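You operate a simulated robot arm through the tools that you are given. There is no shell and no other tool. Be economical: measure what you need, move in short steps, check, and stop when the job is done.

Carry out the task below with a simulated two-armed robot. There is one attempt and no reset: what you move stays moved.

TASK
Wipe up the spill on the top of the pine table with the green cloth and put it back.

The check looks at the end state, three seconds after you hand in, the way a careful person would. Anything else that was tipped, shoved, dropped, spilled or broken makes it a failure. Flat cloth is picked up by pressing the open fingertips on it (5 to 10 N) and closing them slowly along it; thin cloth reads only 2 to 8 mm in the jaws.

THE ROBOT
Two 7-joint arms with two-finger parallel grippers on one trunk, on a base that drives. Base frame: it is fixed to the floor where the robot stands at the start and does not move with it; the origin is under the middle of the robot, x ahead of it, y to its left, z up. Readings come in cm, degrees, newtons and seconds.
The left shoulder is at the start at [2, 13.8, 122.5], the right one opposite. With the tool pointing down near the work surface each hand reaches from about 10 to 44 cm from the robot's upright axis, wherever it stands, measured 20 degrees to its own side. Payload 1.57 kg a hand.
The tool frame of a hand sits at the grasp point between the pads (the TCP): z along the fingers, y along the line on which they close. The tips reach 3 cm beyond it. Largest opening 8 cm; finger width 1.7, thickness 1.2; the body of the gripper, 4 by 8.2 cm, starts 8 cm behind the TCP.
Orientation is that of the tool frame in the base frame, as a unit quaternion [x, y, z, w]. With the fingers straight down and closing along the base's y, the tool's x points along the base's -x, its y along +y and its z along -z.

THE INTERFACE
- The arms move only by the tool play_rows. It takes "left_motion", "right_motion" or both (then of equal length, played together; a hand with none holds still); each is text: rows parted by semicolons, each of 6 numbers parted by spaces: the shift along the tool's x, y, z in cm, then the turn, a rotation vector about the tool's x, y, z in degrees. In form: dx dy dz wx wy wz; .... A call has 1 to 8 rows; each row is the pose to reach, as a shift and turn from the pose commanded when the call began, along the tool's axes at that moment. "left_hand" and "right_hand" are, for a hand that has rows, the opening, from 0 (shut) to 1 (fully open), set as the call begins (left out, the last holds). Rows are played at 5 a second. More than 5 cm and 8.6 degrees between two rows, or a gripper value outside its range, and nothing of the call is played. Where a pose cannot be reached the arm comes as near as it can. A force on the tool above 40 N (or 10 N above the force at the start of the call, whichever is more), or a blocked arm, ends the call early, and 0.2 s more pass. The fingers move at their own pace (about 4.5 cm/s each) and stop on an object; they squeeze with about 36 N. The grip force told is the motor's: it shows also when the fingers shut on nothing. Time passes only in rows, and 0.2 s behind the last, so rows that repeat a pose let the fingers close. It gives the time, the measured TCP pose, the force on the tool (base axes), the opening and the grip force at its end, in the units of the frame above (readings bear some noise), with the torque about the TCP (base axes, N m) and any sound that the robot's microphone picked up.
- Cameras (640 x 400 px; columns grow to the right, rows downward): "scene" is now at [19.39, 0.41, 113.07]; the picture's right is [0.03, -1.00, 0.00], its down [-0.35, -0.01, -0.94] and it looks along [0.94, 0.03, -0.35] (base axes); focal length 225 px, centre (320, 200). "left" rides on the left gripper at [7.2, 0.7, -12.2] in its tool frame; the picture's right is [-0.09, 1.00, 0.00], its down [-0.84, -0.08, -0.54] and it looks along [-0.54, -0.05, 0.84] (tool axes); focal length 238 px, centre (320, 200). "right" rides on the right gripper at [7.2, -0.7, -12.2] in its tool frame; the picture's right is [0.09, 1.00, 0.00], its down [-0.84, 0.08, -0.54] and it looks along [-0.54, 0.05, 0.84] (tool axes); focal length 238 px, centre (320, 200). There is no depth. A picture from a camera that has moved, and an enlarged one, comes with that camera's place and axes in the base frame and with its lens.
- grab_frame(camera): a new picture of that camera. No time passes.
- slide_trunk(by): slides the trunk up (or, below 0, down) by that many cm; the arms and the scene camera ride with it, the base frame stays. It gives what a move gives, with no picture.
- base_move(legs): drives the robot by 1 to 6 legs, each [ahead, left, turn to the left] in cm, cm and degrees, along the robot's own axes; the way and the turn of a leg run together, so that a leg with both is an arc; at most 150 cm and 180 degrees a leg. The arms and the cameras ride along, it lands a little off, and it stops where it bumps. It gives what a move gives.
- pan_tilt(pan, tilt): turns the head with the scene camera to pan (to the left, within 60 degrees either way) and tilt (down, from -29 to 69), counted from straight ahead of the robot. It gives what a move gives.
- enlarge(camera, box): a new picture of the part [left, top, right, bottom] of that camera's present view, enlarged. No time passes.
- finish_job(): hands the job in; it is judged then, once.

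Go step by step. Nothing tells you exact positions but the pictures and the camera data: compare them with the known pose of the tool, close in by small moves and look again before you grip or let go. The budget is 120 turns and 108 pictures, counting those below and the enlarged ones. Unless the task says otherwise, let go and move clear before handing in, and close with one line.

The tools are called after "Emit:" by a JSON object that holds its "fn" and its "kwargs". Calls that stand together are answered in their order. play_rows: Moves the arms, as the interface text tells. Its arguments: {"type":"object","properties":{"left_motion":{"type":"string"},"left_hand":{"type":"number"},"right_motion":{"type":"string"},"right_hand":{"type":"number"}},"required":[]} The other tools are called the same way: slide_trunk (by) slides the trunk up or down; base_move (legs) drives the base; pan_tilt (pan, tilt) turns the head that bears the scene camera; grab_frame (camera) takes a picture; enlarge (camera, box) takes an enlarged picture of a part of a camera's view; finish_job () hands the job in.

At the start:

```text
time_s: 0.0
left_tcp_pos: [37.06, 21.11, 98.82]
left_tcp_rot: [0.001, 1.0, 0.0, -0.001]
left_contact_force: [0.4, -0.4, -0.9]
left_ft_torque: [0.04, 0.01, -0.04]
left_grip_width: 8.0
left_grasp_force: 0.0
right_tcp_pos: [38.59, -11.74, 105.09]
right_tcp_rot: [0.0, 1.0, 0.0, 0.0]
right_contact_force: [-0.1, 0.8, -0.6]
right_ft_torque: [-0.03, -0.03, 0.01]
right_grip_width: 8.01
right_grasp_force: 0.0
trunk travel left (down, up): [-60.0, 64.0]
robot x, y, heading: [-0.14, -0.49, 0.1]
head pan, tilt: [1.7, 20.7]
```

scene: 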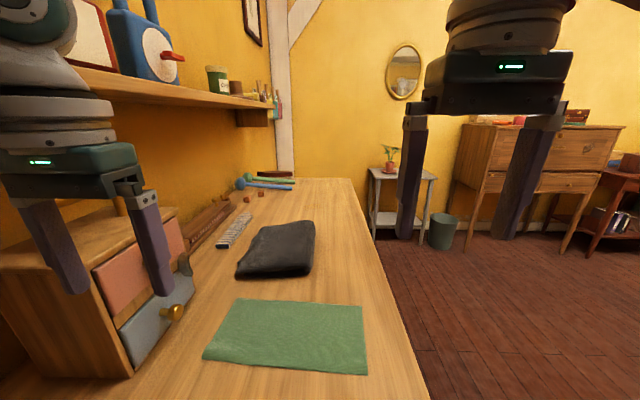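
right: 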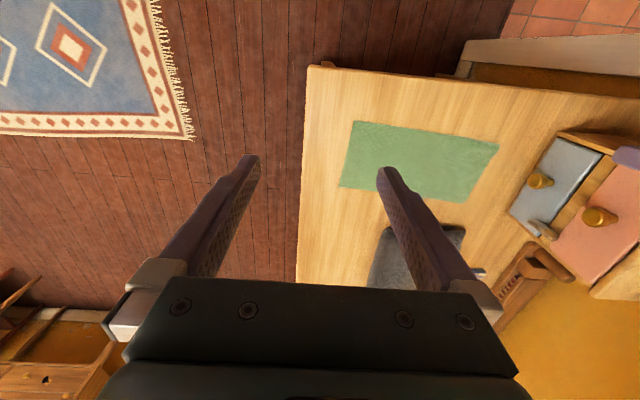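
left: 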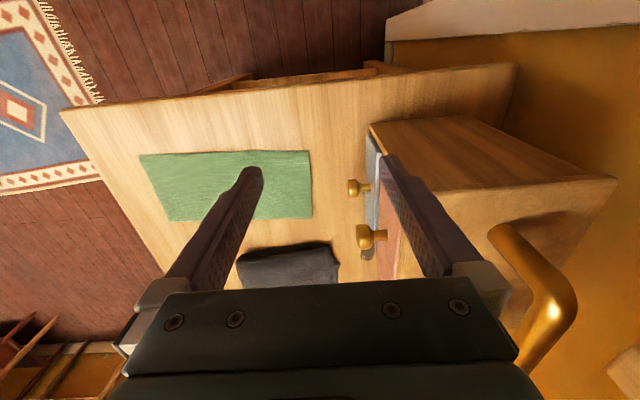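

I see a pine-coloured table with a green cloth, a dark pouch and a small drawer cabinet; I don't see the spill yet. I'll look closer and look around.

Emit:
{"fn": "enlarge", "kwargs": {"camera": "scene", "box": [160, 160, 440, 400]}}

Emit:
{"fn": "enlarge", "kwargs": {"camera": "scene", "box": [360, 60, 640, 260]}}

Emit:
{"fn": "pan_tilt", "kwargs": {"pan": 20, "tilt": 60}}

Emit:
{"fn": "grab_frame", "kwargs": {"camera": "scene"}}

```text
1.67 times, centred on (300, 280) of scene
camera zoom: at [19.39, 0.41, 113.07], right [0.03, -1.0, 0.0], down [-0.35, -0.01, -0.94], along [0.94, 0.03, -0.35], focal length 375 px, centre (353, 67)
```

zoom: 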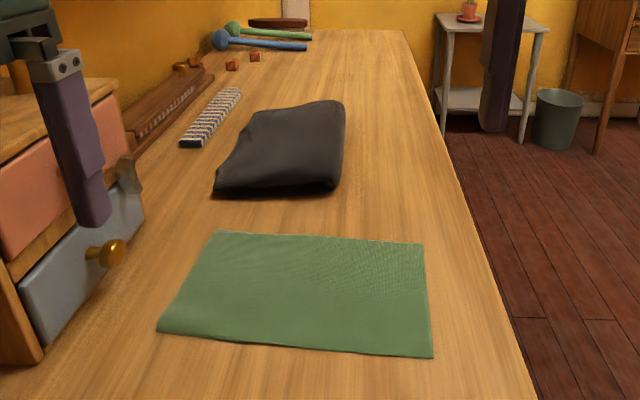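

```text
2.00 times, centred on (500, 160) of scene
camera zoom: at [19.39, 0.41, 113.07], right [0.03, -1.0, 0.0], down [-0.35, -0.01, -0.94], along [0.94, 0.03, -0.35], focal length 450 px, centre (-40, 280)
```

zoom: 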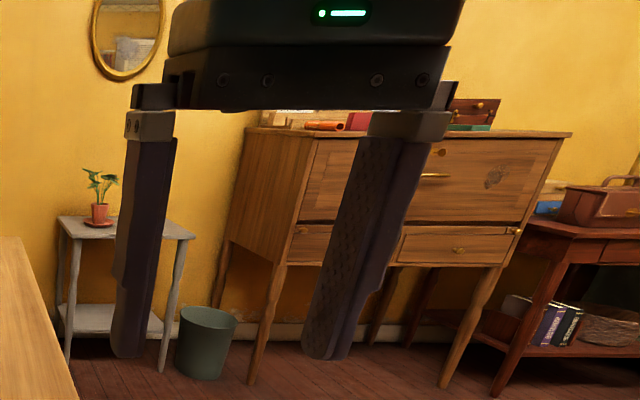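

```text
time_s: 1.1
left_tcp_pos: [37.04, 21.14, 98.89]
left_tcp_rot: [-0.001, 1.0, -0.001, -0.001]
left_contact_force: [-0.7, 0.3, 0.0]
left_ft_torque: [0.01, -0.01, 0.0]
left_grip_width: 8.0
left_grasp_force: 0.1
right_tcp_pos: [38.48, -11.73, 104.95]
right_tcp_rot: [0.0, 1.0, 0.0, 0.0]
right_contact_force: [0.3, 0.9, 0.7]
right_ft_torque: [-0.02, 0.0, -0.01]
right_grip_width: 8.0
right_grasp_force: 0.0
trunk travel left (down, up): [-60.0, 64.0]
robot x, y, heading: [-0.06, -0.12, -0.1]
head pan, tilt: [20.0, 60.0]
```

```text
102 pictures are left
camera scene: at [16.36, 2.41, 107.38], right [0.34, -0.94, 0.0], down [-0.81, -0.3, -0.5], along [0.47, 0.17, -0.87], focal length 225 px, centre (320, 200)
```

scene: 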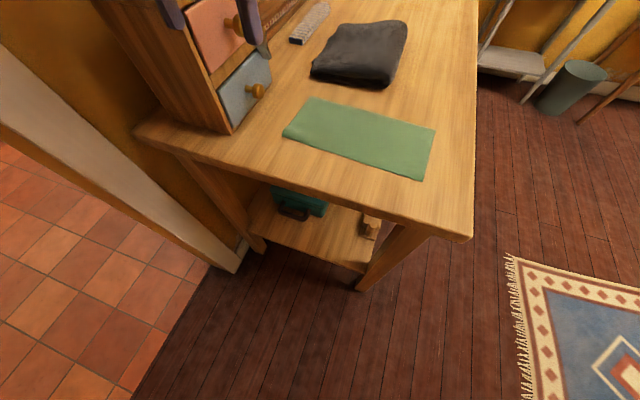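

No obvious spill yet on this table; it could be faint, or farther along, or this may not be the pine table. I'll look around the room.

Emit:
{"fn": "pan_tilt", "kwargs": {"pan": -50, "tilt": 15}}

Emit:
{"fn": "grab_frame", "kwargs": {"camera": "scene"}}

Emit:
{"fn": "pan_tilt", "kwargs": {"pan": 8, "tilt": 25}}

Emit:
{"fn": "enlarge", "kwargs": {"camera": "scene", "box": [240, 110, 440, 235]}}

Emit:
{"fn": "enlarge", "kwargs": {"camera": "scene", "box": [240, 200, 480, 350]}}

Emit:
{"fn": "pan_tilt", "kwargs": {"pan": 60, "tilt": 25}}

Emit:
{"fn": "grab_frame", "kwargs": {"camera": "scene"}}

```text
time_s: 2.5
left_tcp_pos: [37.0, 21.21, 98.79]
left_tcp_rot: [0.0, 1.0, 0.0, 0.0]
left_contact_force: [-0.4, 0.1, -0.8]
left_ft_torque: [-0.01, 0.03, 0.01]
left_grip_width: 8.0
left_grasp_force: 0.1
right_tcp_pos: [38.5, -11.86, 105.13]
right_tcp_rot: [0.0, 1.0, 0.0, 0.001]
right_contact_force: [-0.5, -0.2, 0.5]
right_ft_torque: [0.02, 0.01, -0.01]
right_grip_width: 7.98
right_grasp_force: 0.0
trunk travel left (down, up): [-60.0, 64.0]
robot x, y, heading: [-0.05, 0.1, -0.1]
head pan, tilt: [-50.0, 15.0]
```

```text
101 pictures are left
camera scene: at [16.1, -7.02, 114.0], right [-0.77, -0.64, 0.0], down [-0.17, 0.2, -0.97], along [0.62, -0.74, -0.26], focal length 225 px, centre (320, 200)
```

scene: 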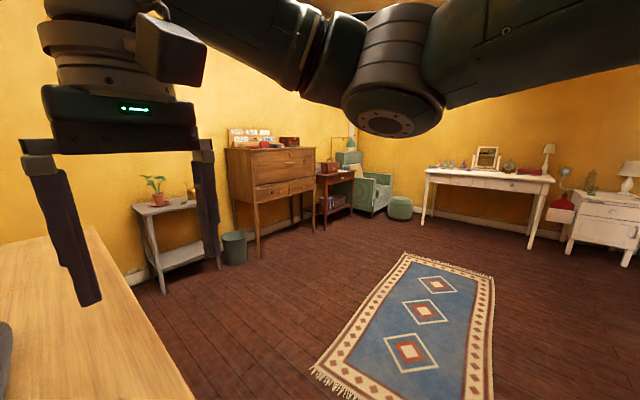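

```text
time_s: 3.7
left_tcp_pos: [36.93, 21.16, 98.8]
left_tcp_rot: [-0.001, 1.0, 0.0, 0.0]
left_contact_force: [-0.2, 0.5, 1.0]
left_ft_torque: [0.01, 0.01, 0.02]
left_grip_width: 7.99
left_grasp_force: 0.1
right_tcp_pos: [38.55, -11.69, 105.04]
right_tcp_rot: [0.0, 1.0, 0.0, -0.001]
right_contact_force: [0.3, 0.4, -0.8]
right_ft_torque: [0.02, -0.02, 0.01]
right_grip_width: 7.97
right_grasp_force: 0.1
trunk travel left (down, up): [-60.0, 64.0]
robot x, y, heading: [-0.11, 0.02, 0.1]
head pan, tilt: [8.0, 25.0]
```

```text
3.20 times, centred on (340, 172) of scene
camera zoom: at [19.22, 1.4, 112.38], right [0.14, -0.99, 0.0], down [-0.42, -0.06, -0.91], along [0.9, 0.13, -0.42], focal length 719 px, centre (256, 288)
```

zoom: 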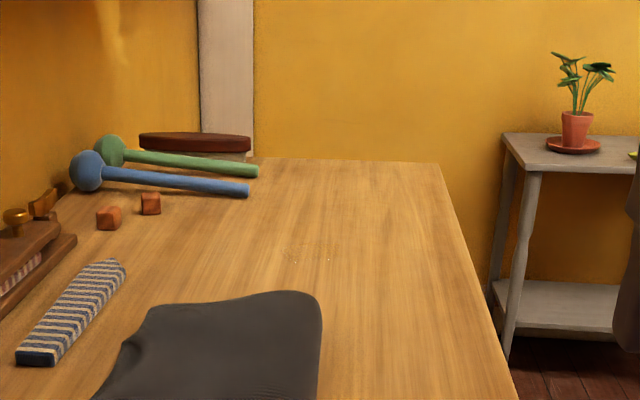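

```text
2.67 times, centred on (360, 275) of scene
camera zoom: at [19.22, 1.4, 112.38], right [0.14, -0.99, 0.0], down [-0.42, -0.06, -0.91], along [0.9, 0.13, -0.42], focal length 599 px, centre (213, 0)
```

zoom: 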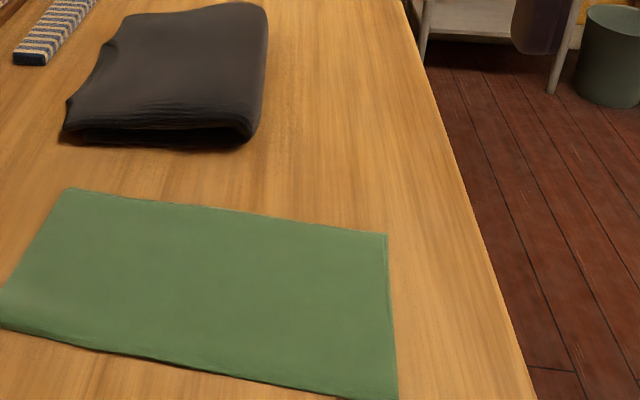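

```text
time_s: 5.0
left_tcp_pos: [37.08, 21.11, 98.83]
left_tcp_rot: [0.0, 1.0, 0.0, 0.001]
left_contact_force: [-0.2, -0.9, -1.0]
left_ft_torque: [0.01, 0.01, -0.02]
left_grip_width: 8.0
left_grasp_force: 0.1
right_tcp_pos: [38.49, -11.72, 105.08]
right_tcp_rot: [0.0, 1.0, 0.0, 0.0]
right_contact_force: [0.6, 0.2, 0.1]
right_ft_torque: [-0.03, -0.01, 0.04]
right_grip_width: 7.99
right_grasp_force: 0.1
trunk travel left (down, up): [-60.0, 64.0]
robot x, y, heading: [-0.07, 0.15, 0.2]
head pan, tilt: [60.0, 25.0]
```

```text
98 pictures are left
camera scene: at [14.71, 8.1, 112.38], right [0.87, -0.5, 0.0], down [-0.21, -0.37, -0.91], along [0.45, 0.78, -0.42], focal length 225 px, centre (320, 200)
```

scene: 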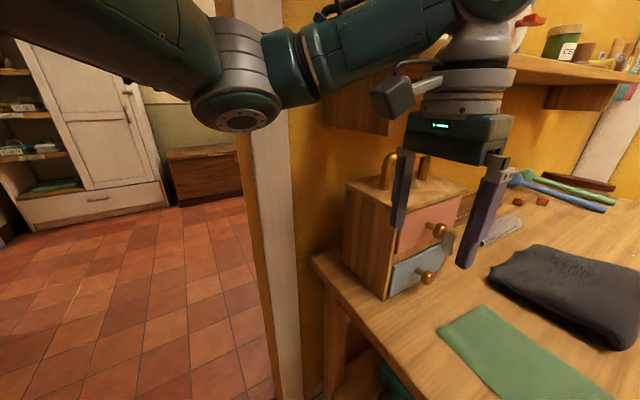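

There is a faint speckled patch on the table beyond the dark cloth, at roughly (105, 7), which may be the spill; the table top is about 77 high with its long edge at about y = -14. I'll drive around to that long side, facing the table, to see it closely.

Emit:
{"fn": "base_move", "kwargs": {"legs": [[0, -65, 0], [0, 0, 90], [0, -100, 0]]}}

Emit:
{"fn": "pan_tilt", "kwargs": {"pan": 0, "tilt": 40}}

Emit:
{"fn": "grab_frame", "kwargs": {"camera": "scene"}}

```text
time_s: 17.2
left_tcp_pos: [78.25, -27.09, 98.84]
left_tcp_rot: [0.713, -0.702, 0.0, 0.0]
left_contact_force: [-0.3, 0.3, -0.6]
left_ft_torque: [0.03, 0.01, 0.0]
left_grip_width: 8.0
left_grasp_force: 0.1
right_tcp_pos: [111.14, -25.09, 105.05]
right_tcp_rot: [0.713, -0.701, 0.0, 0.0]
right_contact_force: [-0.9, -0.8, -0.5]
right_ft_torque: [-0.02, 0.0, 0.01]
right_grip_width: 8.0
right_grasp_force: 0.0
trunk travel left (down, up): [-60.0, 64.0]
robot x, y, heading: [99.73, -64.06, 90.8]
head pan, tilt: [60.0, 25.0]
```

```text
time_s: 18.5
left_tcp_pos: [78.32, -27.01, 98.85]
left_tcp_rot: [0.713, -0.701, 0.0, 0.0]
left_contact_force: [-0.7, 0.0, 0.0]
left_ft_torque: [-0.01, 0.03, -0.02]
left_grip_width: 8.0
left_grasp_force: 0.1
right_tcp_pos: [111.15, -25.05, 104.98]
right_tcp_rot: [0.713, -0.701, 0.0, 0.0]
right_contact_force: [-0.8, -0.2, 0.2]
right_ft_torque: [0.06, -0.01, 0.03]
right_grip_width: 8.01
right_grasp_force: 0.1
trunk travel left (down, up): [-60.0, 64.0]
robot x, y, heading: [99.81, -63.85, 90.7]
head pan, tilt: [0.0, 40.0]
```

```text
97 pictures are left
camera scene: at [99.83, -45.13, 110.05], right [1.0, 0.02, 0.0], down [0.01, -0.64, -0.77], along [-0.01, 0.77, -0.64], focal length 225 px, centre (320, 200)
```

scene: 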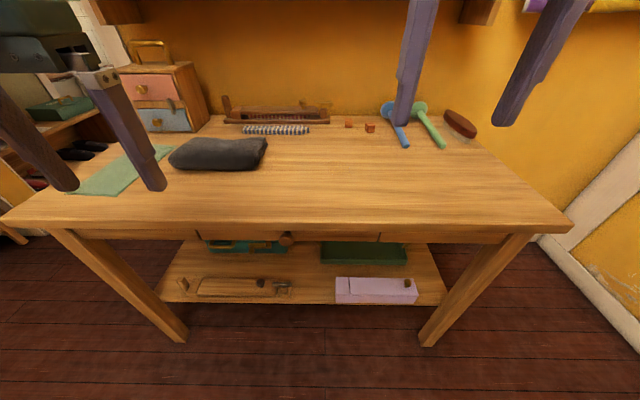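

Emit:
{"fn": "enlarge", "kwargs": {"camera": "scene", "box": [260, 110, 500, 230]}}

Emit:
{"fn": "enlarge", "kwargs": {"camera": "scene", "box": [60, 100, 300, 230]}}

```text
2.67 times, centred on (380, 170) of scene
camera zoom: at [99.83, -45.13, 110.05], right [1.0, 0.02, 0.0], down [0.01, -0.64, -0.77], along [-0.01, 0.77, -0.64], focal length 599 px, centre (160, 280)
```

zoom: 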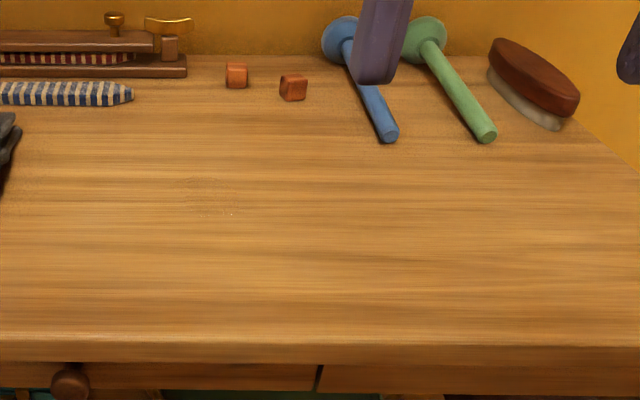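

```text
2.67 times, centred on (180, 165) of scene
camera zoom: at [99.83, -45.13, 110.05], right [1.0, 0.02, 0.0], down [0.01, -0.64, -0.77], along [-0.01, 0.77, -0.64], focal length 599 px, centre (693, 293)
```

zoom: 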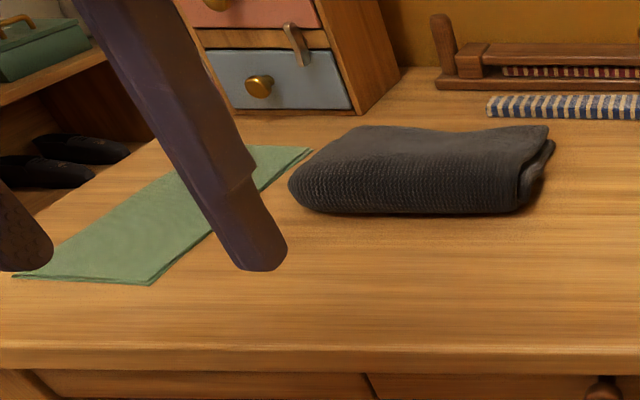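

The faint wet patch shows again at about (104.5, 7), the same place from both views, so that's the spill. I'll look down at the base's clearance to the table front.

Emit:
{"fn": "pan_tilt", "kwargs": {"pan": 0, "tilt": 69}}

Emit:
{"fn": "grab_frame", "kwargs": {"camera": "scene"}}

Emit:
{"fn": "grab_frame", "kwargs": {"camera": "right"}}

```text
time_s: 19.4
left_tcp_pos: [78.27, -26.95, 98.9]
left_tcp_rot: [0.713, -0.701, 0.0, 0.0]
left_contact_force: [-0.3, 0.0, 0.4]
left_ft_torque: [0.0, -0.03, 0.03]
left_grip_width: 8.02
left_grasp_force: 0.1
right_tcp_pos: [111.07, -25.05, 105.0]
right_tcp_rot: [0.712, -0.702, 0.0, 0.0]
right_contact_force: [1.0, 0.3, -0.2]
right_ft_torque: [0.02, 0.0, -0.05]
right_grip_width: 8.03
right_grasp_force: 0.0
trunk travel left (down, up): [-60.0, 64.0]
robot x, y, heading: [99.7, -63.69, 90.8]
head pan, tilt: [0.0, 68.8]
```

```text
94 pictures are left
camera scene: at [99.88, -48.03, 106.44], right [1.0, 0.01, 0.0], down [0.01, -0.93, -0.36], along [-0.01, 0.36, -0.93], focal length 225 px, centre (320, 200)
```

scene: 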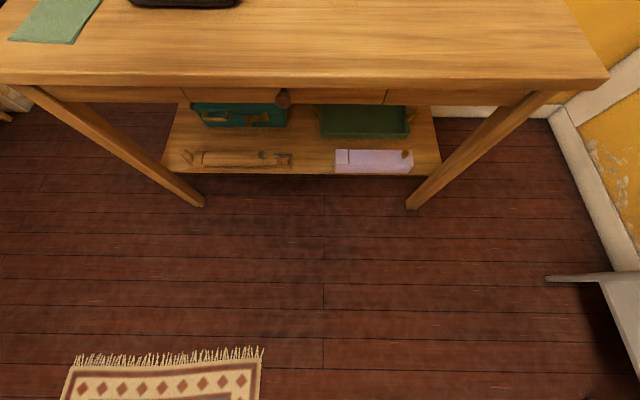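

```text
93 pictures are left
camera right: at [111.87, -32.32, 117.32], right [-0.99, -0.11, 0.0], down [-0.09, 0.84, 0.54], along [-0.06, 0.54, -0.84], focal length 238 px, centre (320, 200)
```

right: 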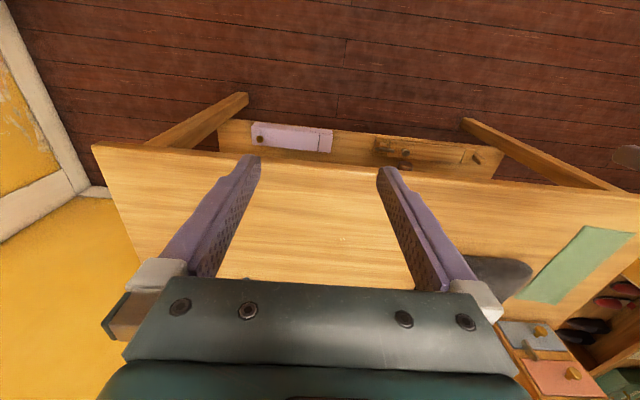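

The base isn't visible from the head and the edge is at y ≈ -15.5. I'll advance 24 cm carefully, then view the spill from the wrist camera.

Emit:
{"fn": "base_move", "kwargs": {"legs": [[24, 0, 0]]}}

Emit:
{"fn": "grab_frame", "kwargs": {"camera": "right"}}

Emit:
{"fn": "grab_frame", "kwargs": {"camera": "scene"}}

```text
time_s: 21.2
left_tcp_pos: [77.87, -3.07, 98.95]
left_tcp_rot: [0.712, -0.702, 0.0, 0.0]
left_contact_force: [-0.9, -0.6, 0.7]
left_ft_torque: [0.01, -0.02, 0.01]
left_grip_width: 7.98
left_grasp_force: 0.0
right_tcp_pos: [110.78, -1.12, 105.01]
right_tcp_rot: [0.712, -0.702, -0.001, 0.0]
right_contact_force: [-0.2, -0.1, 0.3]
right_ft_torque: [0.01, 0.06, 0.03]
right_grip_width: 7.98
right_grasp_force: 0.0
trunk travel left (down, up): [-60.0, 64.0]
robot x, y, heading: [99.58, -40.06, 90.6]
head pan, tilt: [0.0, 68.8]
```

```text
92 pictures are left
camera right: at [111.51, -8.33, 117.31], right [-0.99, -0.11, 0.0], down [-0.09, 0.84, 0.54], along [-0.06, 0.54, -0.84], focal length 238 px, centre (320, 200)
```

right: 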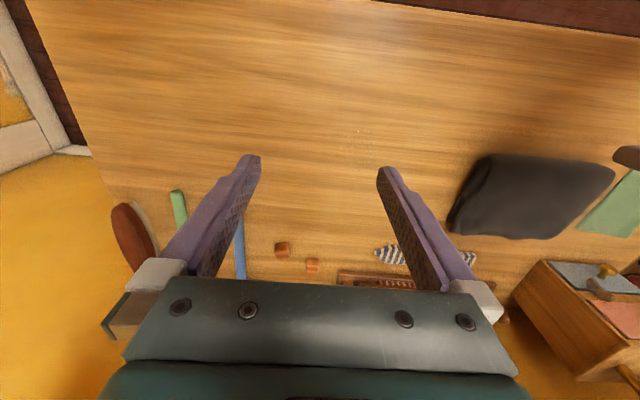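

```text
91 pictures are left
camera scene: at [99.52, -24.05, 106.44], right [1.0, 0.01, 0.0], down [0.01, -0.93, -0.36], along [-0.01, 0.36, -0.93], focal length 225 px, centre (320, 200)
```

scene: 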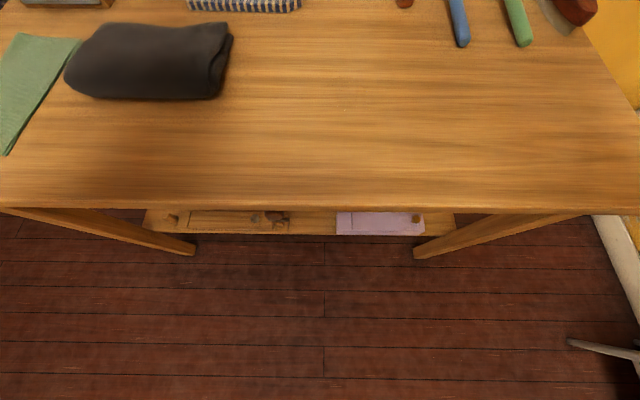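

Emit:
{"fn": "enlarge", "kwargs": {"camera": "scene", "box": [270, 30, 430, 130]}}

Emit:
{"fn": "enlarge", "kwargs": {"camera": "right", "box": [280, 80, 440, 180]}}

```text
4.00 times, centred on (350, 80) of scene
camera zoom: at [99.52, -24.05, 106.44], right [1.0, 0.01, 0.0], down [0.01, -0.93, -0.36], along [-0.01, 0.36, -0.93], focal length 899 px, centre (200, 680)
```

zoom: 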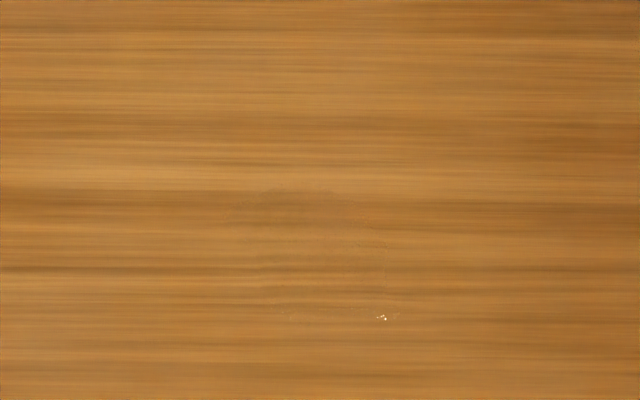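

```text
4.00 times, centred on (360, 130) of right
camera zoom: at [111.51, -8.33, 117.31], right [-0.99, -0.11, 0.0], down [-0.09, 0.84, 0.54], along [-0.06, 0.54, -0.84], focal length 953 px, centre (160, 480)
```

zoom: 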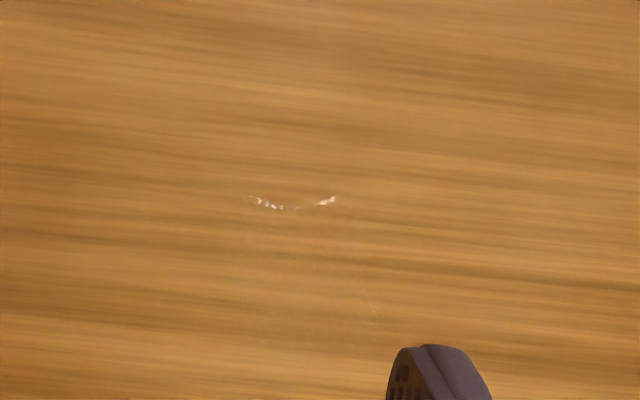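

The spill is a clear puddle, centre ≈ (103.6, 6.5), radius ≈ 4. The cloth spans about x 42–55, y −6–19. Before taking the cloth, I'll test the wiping station: a bit right and closer in.

Emit:
{"fn": "base_move", "kwargs": {"legs": [[0, -14, 0], [8, 0, 0]]}}

```text
time_s: 23.2
left_tcp_pos: [91.62, 5.13, 98.76]
left_tcp_rot: [0.713, -0.701, 0.0, 0.001]
left_contact_force: [0.5, -0.5, 0.5]
left_ft_torque: [-0.01, 0.01, -0.03]
left_grip_width: 8.01
left_grasp_force: 0.0
right_tcp_pos: [124.39, 7.04, 105.12]
right_tcp_rot: [0.712, -0.702, 0.0, 0.0]
right_contact_force: [-0.2, -0.3, -0.8]
right_ft_torque: [0.02, -0.01, 0.02]
right_grip_width: 8.02
right_grasp_force: 0.0
trunk travel left (down, up): [-60.0, 64.0]
robot x, y, heading: [113.52, -31.45, 91.0]
head pan, tilt: [0.0, 68.8]
```

That station works with no bump. Now back around to the table end to fetch the cloth.

Emit:
{"fn": "base_move", "kwargs": {"legs": [[-33.5, 0, 0], [0, 111, 0], [0, 0, -91], [0, 59, 0]]}}

Emit:
{"fn": "grab_frame", "kwargs": {"camera": "left"}}

Emit:
{"fn": "grab_frame", "kwargs": {"camera": "scene"}}

```text
time_s: 37.5
left_tcp_pos: [39.66, 12.88, 98.78]
left_tcp_rot: [0.001, 1.0, 0.0, -0.001]
left_contact_force: [-0.3, -0.4, 0.0]
left_ft_torque: [0.01, 0.0, -0.01]
left_grip_width: 7.98
left_grasp_force: 0.1
right_tcp_pos: [41.24, -20.07, 104.89]
right_tcp_rot: [0.002, 1.0, 0.0, -0.001]
right_contact_force: [0.4, 0.4, 0.0]
right_ft_torque: [0.0, -0.03, 0.04]
right_grip_width: 7.98
right_grasp_force: 0.0
trunk travel left (down, up): [-60.0, 64.0]
robot x, y, heading: [2.42, -8.5, 0.2]
head pan, tilt: [0.0, 68.8]
```

```text
88 pictures are left
camera left: at [32.6, 13.52, 111.14], right [0.09, 1.0, 0.0], down [0.84, -0.08, 0.54], along [0.54, -0.05, -0.84], focal length 238 px, centre (320, 200)
```

left: 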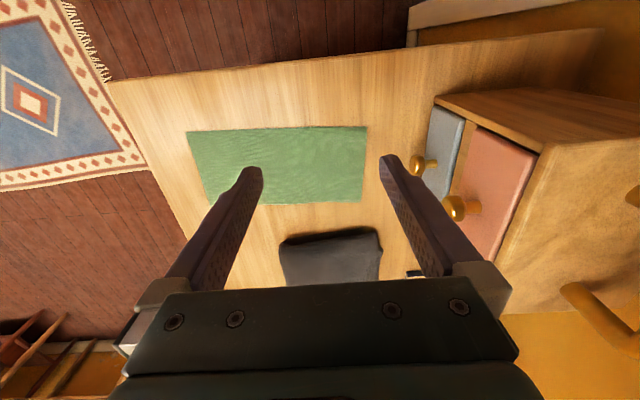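

```text
87 pictures are left
camera scene: at [18.37, -8.13, 106.43], right [0.0, -1.0, 0.0], down [-0.93, 0.0, -0.36], along [0.36, 0.0, -0.93], focal length 225 px, centre (320, 200)
```

scene: 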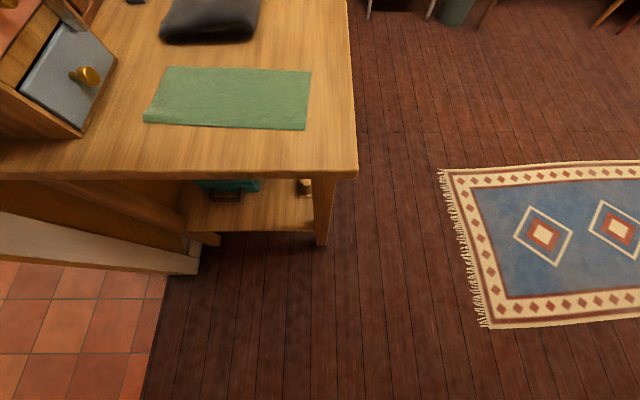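

The cloth's corners come out at about (41,−6.5), (43,19), (55,18.5), (53.5,−7). I'll move the base in a little and bring the left hand over its right short edge.

Emit:
{"fn": "base_move", "kwargs": {"legs": [[6, 2, 0]]}}

```text
time_s: 38.5
left_tcp_pos: [45.76, 14.81, 98.86]
left_tcp_rot: [0.002, 1.0, 0.0, -0.001]
left_contact_force: [-0.2, 0.5, 0.6]
left_ft_torque: [0.01, -0.03, 0.0]
left_grip_width: 7.99
left_grasp_force: 0.2
right_tcp_pos: [47.17, -17.88, 104.98]
right_tcp_rot: [0.001, 1.0, -0.001, 0.0]
right_contact_force: [0.2, -0.1, 0.9]
right_ft_torque: [0.01, 0.03, 0.02]
right_grip_width: 8.01
right_grasp_force: 0.1
trunk travel left (down, up): [-60.0, 64.0]
robot x, y, heading: [8.73, -6.36, -0.2]
head pan, tilt: [0.0, 68.8]
```

Emit:
{"fn": "play_rows", "kwargs": {"left_motion": "0 -3 0 0 0 0; 0 -7 0 0 0 0; 0 -11 0 0 0 0; -1 -15 2 0 0 0; -1.7 -18.4 4 0 0 0; -1.7 -18.4 8 0 0 0; -1.7 -18.4 12 0 0 0; -1.7 -18.4 12 0 0 0", "right_motion": "3 -3 0 0 0 0; 6 -7 0 0 0 0; 9 -11 0 0 0 0; 11 -14 0 0 0 0; 11 -14 0 0 0 0; 11 -14 0 0 0 0; 11 -14 0 0 0 0; 11 -14 0 0 0 0", "left_hand": 0.6}}

Emit:
{"fn": "grab_frame", "kwargs": {"camera": "left"}}

Emit:
{"fn": "grab_frame", "kwargs": {"camera": "scene"}}

```text
time_s: 40.3
left_tcp_pos: [47.58, -3.5, 86.79]
left_tcp_rot: [0.001, 1.0, 0.0, -0.002]
left_contact_force: [-0.2, 0.5, 0.7]
left_ft_torque: [-0.03, 0.01, -0.03]
left_grip_width: 4.78
left_grasp_force: 0.0
right_tcp_pos: [36.23, -31.97, 105.15]
right_tcp_rot: [0.001, 1.0, -0.001, 0.0]
right_contact_force: [0.7, 0.3, -0.2]
right_ft_torque: [-0.02, 0.0, -0.02]
right_grip_width: 8.01
right_grasp_force: 0.0
trunk travel left (down, up): [-60.0, 64.0]
robot x, y, heading: [8.42, -6.22, -0.3]
head pan, tilt: [0.0, 68.8]
```

```text
86 pictures are left
camera left: at [40.37, -2.83, 99.21], right [0.09, 1.0, 0.0], down [0.84, -0.08, 0.54], along [0.54, -0.05, -0.84], focal length 238 px, centre (320, 200)
```

left: 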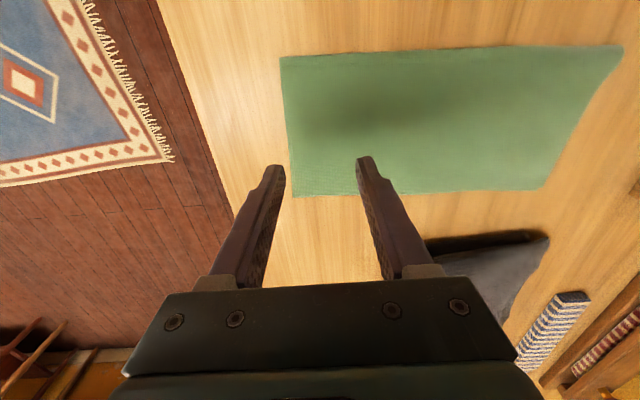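

```text
85 pictures are left
camera scene: at [24.36, -6.15, 106.43], right [0.0, -1.0, 0.0], down [-0.93, 0.0, -0.36], along [0.36, 0.0, -0.93], focal length 225 px, centre (320, 200)
```

scene: 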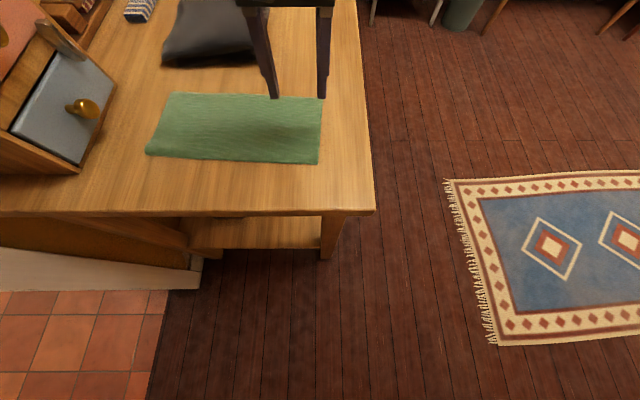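

The outer finger is right at the cloth's edge; I'll shift 1.7 cm inward, narrow the jaws to 4 cm and descend.

Emit:
{"fn": "play_rows", "kwargs": {"left_motion": "0 1.7 0 0 0 0; 0 1.7 2.5 0 0 0; 0 1.7 4.5 0 0 0; 0 1.7 5.2 0 0 0; 0 1.7 5.2 0 0 0", "left_hand": 0.5}}

Emit:
{"fn": "grab_frame", "kwargs": {"camera": "left"}}

```text
time_s: 41.5
left_tcp_pos: [47.43, -1.8, 81.56]
left_tcp_rot: [0.0, 1.0, 0.0, 0.0]
left_contact_force: [0.2, 0.0, -0.2]
left_ft_torque: [0.0, 0.03, -0.01]
left_grip_width: 3.98
left_grasp_force: 0.0
right_tcp_pos: [36.2, -31.86, 105.1]
right_tcp_rot: [0.001, 1.0, -0.001, 0.0]
right_contact_force: [-0.5, -0.4, 0.3]
right_ft_torque: [0.02, 0.0, -0.01]
right_grip_width: 7.98
right_grasp_force: 0.0
trunk travel left (down, up): [-60.0, 64.0]
robot x, y, heading: [8.49, -6.09, -0.5]
head pan, tilt: [0.0, 68.8]
```

```text
84 pictures are left
camera left: at [40.33, -1.15, 93.93], right [0.09, 1.0, 0.0], down [0.84, -0.08, 0.54], along [0.54, -0.05, -0.84], focal length 238 px, centre (320, 200)
```

left: 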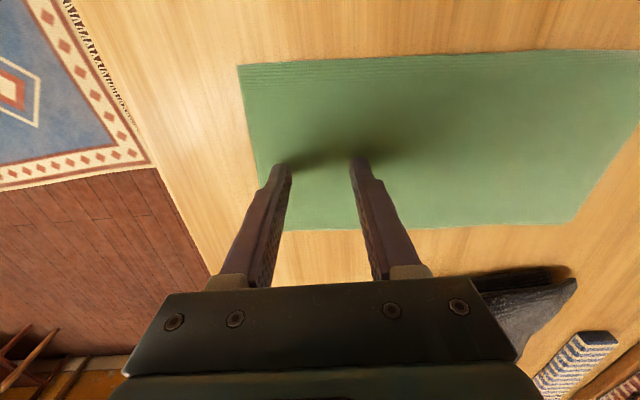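

Emit:
{"fn": "play_rows", "kwargs": {"left_motion": "0 0 0.5 0 0 0; 0 0 0.8 0 0 0; 0 0 1.0 0 0 0; 0 0 1.0 0 0 0"}}

```text
time_s: 42.2
left_tcp_pos: [47.78, -1.97, 81.25]
left_tcp_rot: [0.001, 1.0, -0.002, 0.003]
left_contact_force: [-2.8, 2.5, 15.7]
left_ft_torque: [0.03, 0.06, -0.02]
left_grip_width: 3.98
left_grasp_force: 0.1
right_tcp_pos: [36.17, -31.8, 105.03]
right_tcp_rot: [0.0, 1.0, 0.0, 0.0]
right_contact_force: [-0.2, 0.1, -0.2]
right_ft_torque: [0.0, -0.01, -0.04]
right_grip_width: 7.98
right_grasp_force: 0.1
trunk travel left (down, up): [-60.0, 64.0]
robot x, y, heading: [8.64, -6.11, -0.2]
head pan, tilt: [0.0, 68.8]
stopped in row 3 (left hand): the force on the tool passed its limit at 44 N (the readings are from after the stop); the commanded pose is now the measured one
```

Contact at TCP z ≈ 81.2. I'll ease off slightly and close gradually.

Emit:
{"fn": "play_rows", "kwargs": {"left_motion": "0 0 -0.1 0 0 0; 0 0 -0.1 0 0 0"}}

```text
time_s: 42.8
left_tcp_pos: [47.8, -2.02, 81.24]
left_tcp_rot: [0.002, 1.0, -0.002, 0.003]
left_contact_force: [0.4, 1.5, 10.5]
left_ft_torque: [-0.01, -0.03, -0.02]
left_grip_width: 3.97
left_grasp_force: 0.1
right_tcp_pos: [36.28, -31.83, 105.04]
right_tcp_rot: [-0.001, 1.0, 0.0, 0.001]
right_contact_force: [0.0, -0.1, 0.9]
right_ft_torque: [0.0, 0.0, 0.02]
right_grip_width: 7.99
right_grasp_force: 0.1
trunk travel left (down, up): [-60.0, 64.0]
robot x, y, heading: [8.39, -6.44, -0.0]
head pan, tilt: [0.0, 68.8]
```

Emit:
{"fn": "play_rows", "kwargs": {"left_motion": "0 0 -0.03 0 0 0; 0 0 -0.03 0 0 0", "left_hand": 0.38}}

Emit:
{"fn": "play_rows", "kwargs": {"left_motion": "0 0 0 0 0 0; 0 0 0 0 0 0", "left_hand": 0.26}}

Emit:
{"fn": "grab_frame", "kwargs": {"camera": "left"}}

```text
time_s: 43.4
left_tcp_pos: [47.72, -2.05, 81.15]
left_tcp_rot: [0.002, 1.0, -0.002, 0.001]
left_contact_force: [1.1, 0.0, 9.7]
left_ft_torque: [-0.04, -0.02, 0.01]
left_grip_width: 3.05
left_grasp_force: 0.0
right_tcp_pos: [36.18, -32.0, 105.07]
right_tcp_rot: [0.0, 1.0, -0.001, 0.0]
right_contact_force: [-0.7, 0.6, -0.7]
right_ft_torque: [0.0, -0.01, 0.0]
right_grip_width: 8.0
right_grasp_force: 0.1
trunk travel left (down, up): [-60.0, 64.0]
robot x, y, heading: [8.99, -6.27, -0.3]
head pan, tilt: [0.0, 68.8]
```

```text
time_s: 44.0
left_tcp_pos: [47.65, -2.03, 81.27]
left_tcp_rot: [0.002, 1.0, -0.002, 0.002]
left_contact_force: [-0.7, 0.3, 10.0]
left_ft_torque: [-0.06, 0.02, -0.01]
left_grip_width: 2.09
left_grasp_force: 0.0
right_tcp_pos: [36.11, -32.06, 105.04]
right_tcp_rot: [0.0, 1.0, 0.0, 0.0]
right_contact_force: [-0.3, 0.1, 1.1]
right_ft_torque: [0.0, 0.01, -0.03]
right_grip_width: 8.0
right_grasp_force: 0.1
trunk travel left (down, up): [-60.0, 64.0]
robot x, y, heading: [8.75, -6.38, 0.2]
head pan, tilt: [0.0, 68.8]
```

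```text
83 pictures are left
camera left: at [40.45, -1.29, 93.47], right [0.1, 1.0, 0.0], down [0.83, -0.08, 0.54], along [0.54, -0.05, -0.84], focal length 238 px, centre (320, 200)
```

left: 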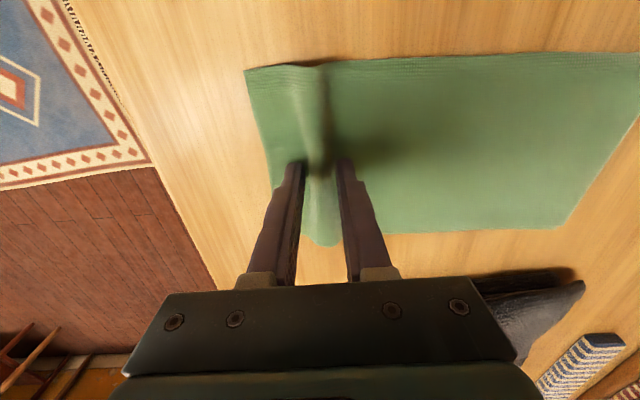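

The cloth is ridging up between the fingers as wanted. I'll finish closing.

Emit:
{"fn": "play_rows", "kwargs": {"left_motion": "0 0 0 0 0 0; 0 0 0 0 0 0", "left_hand": 0.14}}

Emit:
{"fn": "play_rows", "kwargs": {"left_motion": "0 0 0 0 0 0; 0 0 0 0 0 0; 0 0 0 0 0 0", "left_hand": 0}}

Emit:
{"fn": "play_rows", "kwargs": {"left_motion": "0 0 -1 0 0 0; 0 0 -3 0 0 0; 0 0 -5 0 0 0; 0 0 -5 0 0 0"}}

Emit:
{"fn": "grab_frame", "kwargs": {"camera": "left"}}

```text
time_s: 44.6
left_tcp_pos: [47.63, -2.06, 81.13]
left_tcp_rot: [0.001, 1.0, -0.002, 0.001]
left_contact_force: [0.9, -0.4, 9.1]
left_ft_torque: [-0.05, 0.02, -0.03]
left_grip_width: 1.12
left_grasp_force: 0.1
right_tcp_pos: [36.2, -31.9, 105.03]
right_tcp_rot: [0.0, 1.0, -0.001, 0.0]
right_contact_force: [0.2, -0.3, 0.4]
right_ft_torque: [-0.02, -0.02, -0.02]
right_grip_width: 8.02
right_grasp_force: 0.2
trunk travel left (down, up): [-60.0, 64.0]
robot x, y, heading: [8.59, -6.15, -0.3]
head pan, tilt: [0.0, 68.8]
```

```text
time_s: 45.4
left_tcp_pos: [47.62, -2.01, 81.22]
left_tcp_rot: [0.002, 1.0, -0.002, 0.002]
left_contact_force: [-0.4, -0.3, 9.0]
left_ft_torque: [0.02, 0.03, -0.01]
left_grip_width: 0.31
left_grasp_force: 24.5
right_tcp_pos: [36.25, -31.94, 105.12]
right_tcp_rot: [0.0, 1.0, 0.0, 0.0]
right_contact_force: [0.0, 0.8, -0.1]
right_ft_torque: [-0.02, 0.0, -0.01]
right_grip_width: 8.0
right_grasp_force: 0.1
trunk travel left (down, up): [-60.0, 64.0]
robot x, y, heading: [9.13, -6.11, -0.1]
head pan, tilt: [0.0, 68.8]
```

```text
time_s: 46.4
left_tcp_pos: [47.5, -1.97, 86.15]
left_tcp_rot: [0.002, 1.0, -0.002, 0.001]
left_contact_force: [-0.4, 0.3, -0.2]
left_ft_torque: [0.0, 0.02, -0.03]
left_grip_width: 0.29
left_grasp_force: 24.1
right_tcp_pos: [36.19, -31.96, 105.15]
right_tcp_rot: [0.0, 1.0, 0.0, 0.0]
right_contact_force: [-0.3, 0.7, -0.2]
right_ft_torque: [0.02, 0.01, 0.01]
right_grip_width: 8.01
right_grasp_force: 0.1
trunk travel left (down, up): [-60.0, 64.0]
robot x, y, heading: [8.62, -6.55, 0.1]
head pan, tilt: [0.0, 68.8]
```

```text
82 pictures are left
camera left: at [40.37, -1.23, 98.46], right [0.09, 1.0, 0.0], down [0.84, -0.08, 0.54], along [0.54, -0.05, -0.84], focal length 238 px, centre (320, 200)
```

left: 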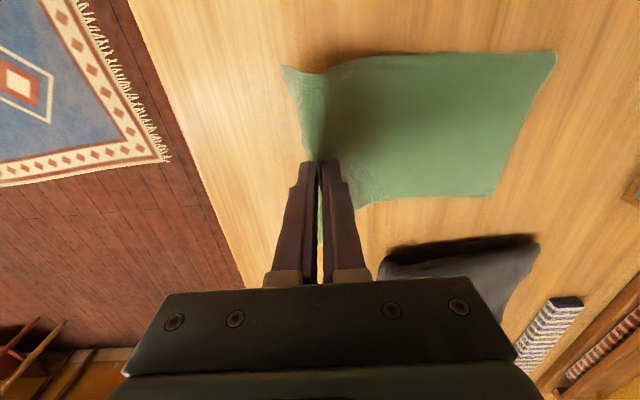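

The cloth is held (about 3 mm in the jaws, lifted). I'll raise the trunk so it hangs clear, then drive around to the wiping station.

Emit:
{"fn": "slide_trunk", "kwargs": {"by": 26}}

Emit:
{"fn": "grab_frame", "kwargs": {"camera": "scene"}}

Emit:
{"fn": "grab_frame", "kwargs": {"camera": "left"}}

```text
time_s: 49.1
left_tcp_pos: [47.52, -1.93, 112.16]
left_tcp_rot: [0.002, 1.0, -0.002, 0.001]
left_contact_force: [-0.4, 0.7, 0.1]
left_ft_torque: [-0.01, 0.02, -0.02]
left_grip_width: 0.31
left_grasp_force: 24.2
right_tcp_pos: [36.1, -32.02, 131.05]
right_tcp_rot: [0.0, 1.0, 0.0, -0.001]
right_contact_force: [1.2, -0.5, -1.0]
right_ft_torque: [0.01, -0.01, 0.03]
right_grip_width: 8.01
right_grasp_force: 0.0
trunk travel left (down, up): [-86.0, 38.0]
robot x, y, heading: [8.77, -6.32, -0.1]
head pan, tilt: [0.0, 68.8]
```

```text
81 pictures are left
camera scene: at [24.34, -6.14, 132.43], right [0.0, -1.0, 0.0], down [-0.93, 0.0, -0.36], along [0.36, 0.0, -0.93], focal length 225 px, centre (320, 200)
```

scene: 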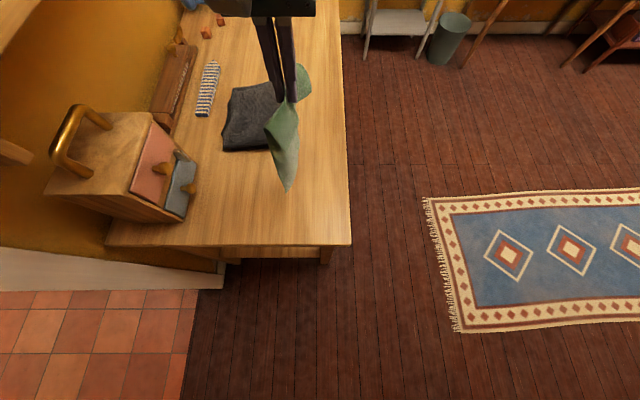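

```text
80 pictures are left
camera left: at [40.37, -1.23, 124.44], right [0.1, 1.0, 0.0], down [0.84, -0.08, 0.54], along [0.54, -0.05, -0.84], focal length 238 px, centre (320, 200)
```

left: 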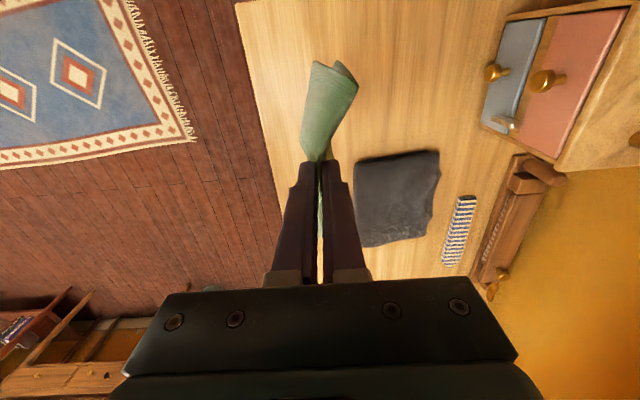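

Emit:
{"fn": "base_move", "kwargs": {"legs": [[0, -59, 0], [0, 0, 90], [0, -103, 0]]}}

Emit:
{"fn": "grab_frame", "kwargs": {"camera": "scene"}}

```text
time_s: 61.1
left_tcp_pos: [107.58, -28.89, 112.16]
left_tcp_rot: [-0.696, 0.718, 0.0, 0.001]
left_contact_force: [-0.1, -0.7, 0.2]
left_ft_torque: [0.0, -0.01, -0.01]
left_grip_width: 0.33
left_grasp_force: 24.3
right_tcp_pos: [137.15, -41.24, 131.0]
right_tcp_rot: [-0.696, 0.718, 0.0, 0.0]
right_contact_force: [-0.5, 0.4, 0.1]
right_ft_torque: [-0.03, 0.01, -0.01]
right_grip_width: 7.99
right_grasp_force: 0.0
trunk travel left (down, up): [-86.0, 38.0]
robot x, y, heading: [110.84, -67.62, 88.5]
head pan, tilt: [0.0, 68.8]
```

```text
79 pictures are left
camera scene: at [111.33, -52.24, 132.43], right [1.0, -0.03, 0.0], down [-0.03, -0.93, -0.36], along [0.01, 0.36, -0.93], focal length 225 px, centre (320, 200)
```

scene: 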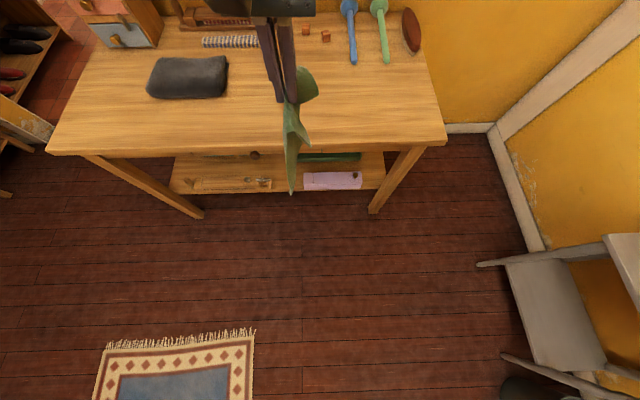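

Emit:
{"fn": "base_move", "kwargs": {"legs": [[36, -1, 1.5]]}}

Emit:
{"fn": "grab_frame", "kwargs": {"camera": "scene"}}

Emit:
{"fn": "grab_frame", "kwargs": {"camera": "left"}}

```text
time_s: 63.5
left_tcp_pos: [108.17, 7.28, 112.14]
left_tcp_rot: [-0.705, 0.709, -0.001, 0.002]
left_contact_force: [0.8, -0.3, -0.4]
left_ft_torque: [0.01, -0.01, -0.01]
left_grip_width: 0.31
left_grasp_force: 24.1
right_tcp_pos: [138.13, -4.19, 131.1]
right_tcp_rot: [-0.706, 0.708, 0.0, 0.001]
right_contact_force: [0.2, -0.1, 0.6]
right_ft_torque: [0.01, -0.02, 0.04]
right_grip_width: 8.01
right_grasp_force: 0.0
trunk travel left (down, up): [-86.0, 38.0]
robot x, y, heading: [112.7, -31.95, 89.9]
head pan, tilt: [0.0, 68.8]
```

```text
78 pictures are left
camera scene: at [112.55, -15.96, 132.43], right [1.0, 0.0, 0.0], down [0.0, -0.93, -0.36], along [0.0, 0.36, -0.93], focal length 225 px, centre (320, 200)
```

scene: 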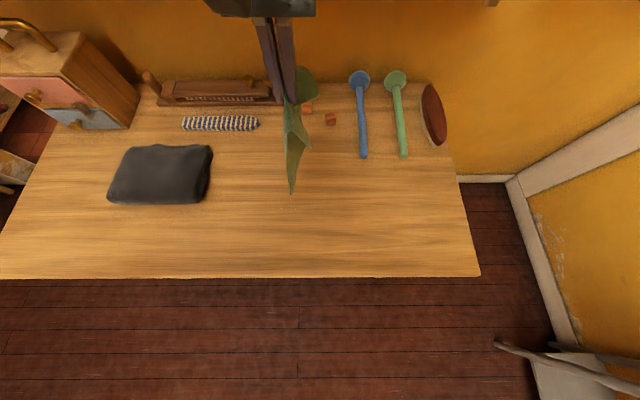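

```text
77 pictures are left
camera left: at [107.46, 0.04, 124.44], right [-1.0, 0.1, 0.0], down [0.08, 0.84, 0.54], along [0.06, 0.54, -0.84], focal length 238 px, centre (320, 200)
```

left: 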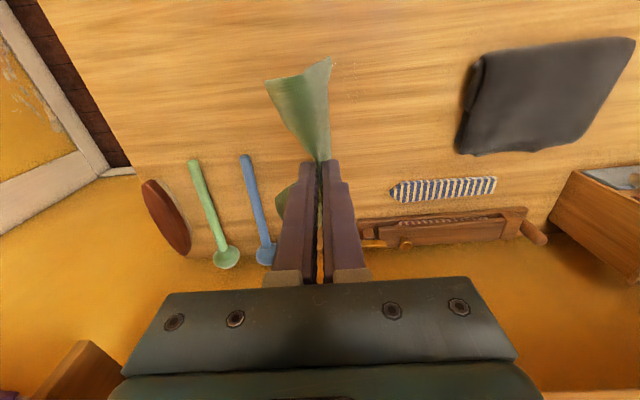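

The cloth hangs in front of the puddle. I'll shift the hand right to x ≈ 120, then lower it in steps while moving left so the cloth lies down trailing to the right.

Emit:
{"fn": "play_rows", "kwargs": {"left_motion": "0.3 -3 0 0 0 0; 0.5 -6 0 0 0 0; 0.8 -9 0 0 0 0; 0.8 -12 0 0 0 0; 0.8 -12 0 0 0 0"}}

Emit:
{"fn": "slide_trunk", "kwargs": {"by": -13}}

Emit:
{"fn": "grab_frame", "kwargs": {"camera": "scene"}}

```text
time_s: 64.7
left_tcp_pos: [118.17, 6.31, 113.48]
left_tcp_rot: [0.714, -0.7, -0.009, -0.009]
left_contact_force: [-0.6, 0.2, -0.6]
left_ft_torque: [-0.01, -0.01, -0.02]
left_grip_width: 0.3
left_grasp_force: 24.1
left hand out of reach, approached as far as the arm can: row 4, 5
right_tcp_pos: [138.15, -4.23, 131.1]
right_tcp_rot: [-0.706, 0.708, 0.0, 0.001]
right_contact_force: [-0.1, 0.3, -0.8]
right_ft_torque: [0.03, 0.01, -0.02]
right_grip_width: 7.98
right_grasp_force: 0.0
trunk travel left (down, up): [-86.0, 38.0]
robot x, y, heading: [112.35, -31.07, 90.0]
head pan, tilt: [0.0, 68.8]
```

```text
time_s: 66.2
left_tcp_pos: [118.03, 6.17, 100.3]
left_tcp_rot: [0.713, -0.701, -0.01, -0.004]
left_contact_force: [-0.5, 0.1, -0.8]
left_ft_torque: [0.03, 0.02, -0.01]
left_grip_width: 0.32
left_grasp_force: 23.8
right_tcp_pos: [138.21, -4.25, 117.94]
right_tcp_rot: [-0.706, 0.708, 0.0, 0.0]
right_contact_force: [-0.3, 0.7, 0.1]
right_ft_torque: [0.0, 0.02, -0.02]
right_grip_width: 7.98
right_grasp_force: 0.1
trunk travel left (down, up): [-73.0, 51.0]
robot x, y, heading: [112.37, -31.99, 90.0]
head pan, tilt: [0.0, 68.8]
```

```text
76 pictures are left
camera scene: at [112.31, -16.38, 119.13], right [1.0, 0.04, 0.0], down [0.04, -0.95, -0.31], along [-0.01, 0.31, -0.95], focal length 225 px, centre (320, 200)
```

scene: 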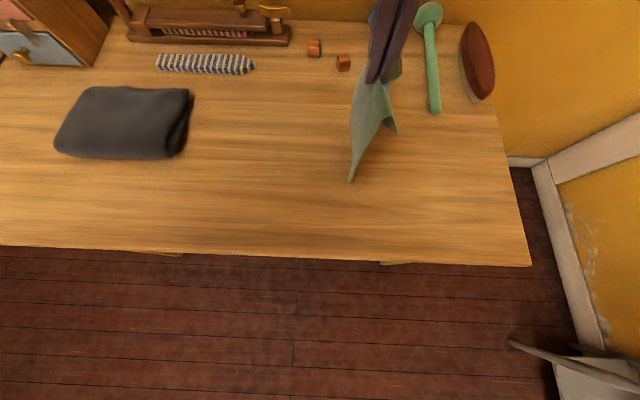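

Emit:
{"fn": "play_rows", "kwargs": {"left_motion": "0 2 0 0 0 0; 0 4 0 0 0 0"}}

Emit:
{"fn": "slide_trunk", "kwargs": {"by": -5}}

Emit:
{"fn": "play_rows", "kwargs": {"left_motion": "0 2 0 0 0 0; 0 4 0 0 0 0"}}

Emit:
{"fn": "slide_trunk", "kwargs": {"by": -5}}

Emit:
{"fn": "play_rows", "kwargs": {"left_motion": "0 2 0 0 0 0; 0 4 0 0 0 0"}}

Emit:
{"fn": "grab_frame", "kwargs": {"camera": "left"}}

Emit:
{"fn": "grab_frame", "kwargs": {"camera": "scene"}}

```text
time_s: 66.8
left_tcp_pos: [115.08, 4.62, 99.88]
left_tcp_rot: [-0.705, 0.71, 0.0, 0.001]
left_contact_force: [0.2, -0.1, 1.2]
left_ft_torque: [0.04, 0.01, -0.02]
left_grip_width: 0.32
left_grasp_force: 24.7
right_tcp_pos: [138.1, -4.32, 118.06]
right_tcp_rot: [-0.706, 0.709, 0.0, 0.0]
right_contact_force: [0.0, 0.2, -0.5]
right_ft_torque: [0.0, 0.04, 0.0]
right_grip_width: 8.01
right_grasp_force: 0.0
trunk travel left (down, up): [-73.0, 51.0]
robot x, y, heading: [112.48, -31.79, 89.8]
head pan, tilt: [0.0, 68.8]
```

```text
time_s: 67.8
left_tcp_pos: [115.12, 4.86, 94.95]
left_tcp_rot: [-0.705, 0.709, -0.001, 0.002]
left_contact_force: [0.6, 0.1, -0.6]
left_ft_torque: [0.02, 0.0, -0.03]
left_grip_width: 0.31
left_grasp_force: 24.4
right_tcp_pos: [138.0, -4.25, 113.01]
right_tcp_rot: [-0.706, 0.708, 0.0, 0.0]
right_contact_force: [-0.4, 0.4, 0.3]
right_ft_torque: [0.01, -0.01, -0.02]
right_grip_width: 8.02
right_grasp_force: 0.0
trunk travel left (down, up): [-68.0, 56.0]
robot x, y, heading: [111.86, -31.34, 89.9]
head pan, tilt: [0.0, 68.8]
```

```text
time_s: 68.3
left_tcp_pos: [111.06, 5.0, 94.9]
left_tcp_rot: [-0.705, 0.709, 0.001, 0.003]
left_contact_force: [0.5, -0.3, 0.0]
left_ft_torque: [-0.03, -0.02, -0.05]
left_grip_width: 0.3
left_grasp_force: 23.7
right_tcp_pos: [138.1, -4.31, 113.21]
right_tcp_rot: [-0.705, 0.709, -0.001, 0.001]
right_contact_force: [0.3, -0.6, 1.3]
right_ft_torque: [0.02, 0.02, -0.05]
right_grip_width: 8.01
right_grasp_force: 0.0
trunk travel left (down, up): [-68.0, 56.0]
robot x, y, heading: [112.32, -31.58, 89.5]
head pan, tilt: [0.0, 68.8]
```

```text
time_s: 69.3
left_tcp_pos: [111.04, 4.97, 89.87]
left_tcp_rot: [-0.705, 0.709, -0.001, 0.002]
left_contact_force: [-1.1, -0.2, 0.2]
left_ft_torque: [-0.01, 0.01, -0.03]
left_grip_width: 0.3
left_grasp_force: 24.4
right_tcp_pos: [138.11, -4.26, 107.92]
right_tcp_rot: [-0.706, 0.709, 0.0, -0.001]
right_contact_force: [-0.3, 0.3, -0.6]
right_ft_torque: [0.02, -0.03, -0.03]
right_grip_width: 8.01
right_grasp_force: 0.1
trunk travel left (down, up): [-63.0, 61.0]
robot x, y, heading: [112.39, -31.69, 89.8]
head pan, tilt: [0.0, 68.8]
```

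```text
time_s: 69.9
left_tcp_pos: [107.03, 4.98, 89.84]
left_tcp_rot: [-0.705, 0.709, 0.001, 0.002]
left_contact_force: [0.4, 0.5, -0.6]
left_ft_torque: [-0.05, -0.01, -0.03]
left_grip_width: 0.32
left_grasp_force: 24.7
right_tcp_pos: [138.09, -4.33, 107.95]
right_tcp_rot: [-0.706, 0.708, 0.001, 0.0]
right_contact_force: [0.1, -0.1, -0.3]
right_ft_torque: [0.02, -0.04, 0.0]
right_grip_width: 7.97
right_grasp_force: 0.1
trunk travel left (down, up): [-63.0, 61.0]
robot x, y, heading: [112.39, -31.54, 89.8]
head pan, tilt: [0.0, 68.8]
```

```text
75 pictures are left
camera left: at [106.27, -2.3, 102.15], right [-1.0, 0.1, 0.0], down [0.08, 0.84, 0.54], along [0.06, 0.54, -0.84], focal length 238 px, centre (320, 200)
```

left: 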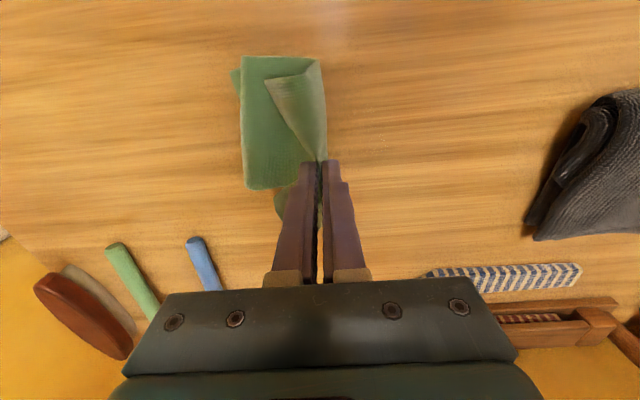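

```text
74 pictures are left
camera scene: at [112.53, -15.96, 109.43], right [1.0, 0.0, 0.0], down [0.0, -0.93, -0.36], along [0.0, 0.36, -0.93], focal length 225 px, centre (320, 200)
```

scene: 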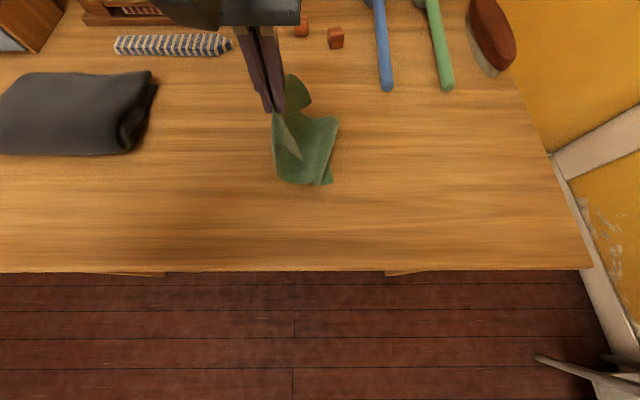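

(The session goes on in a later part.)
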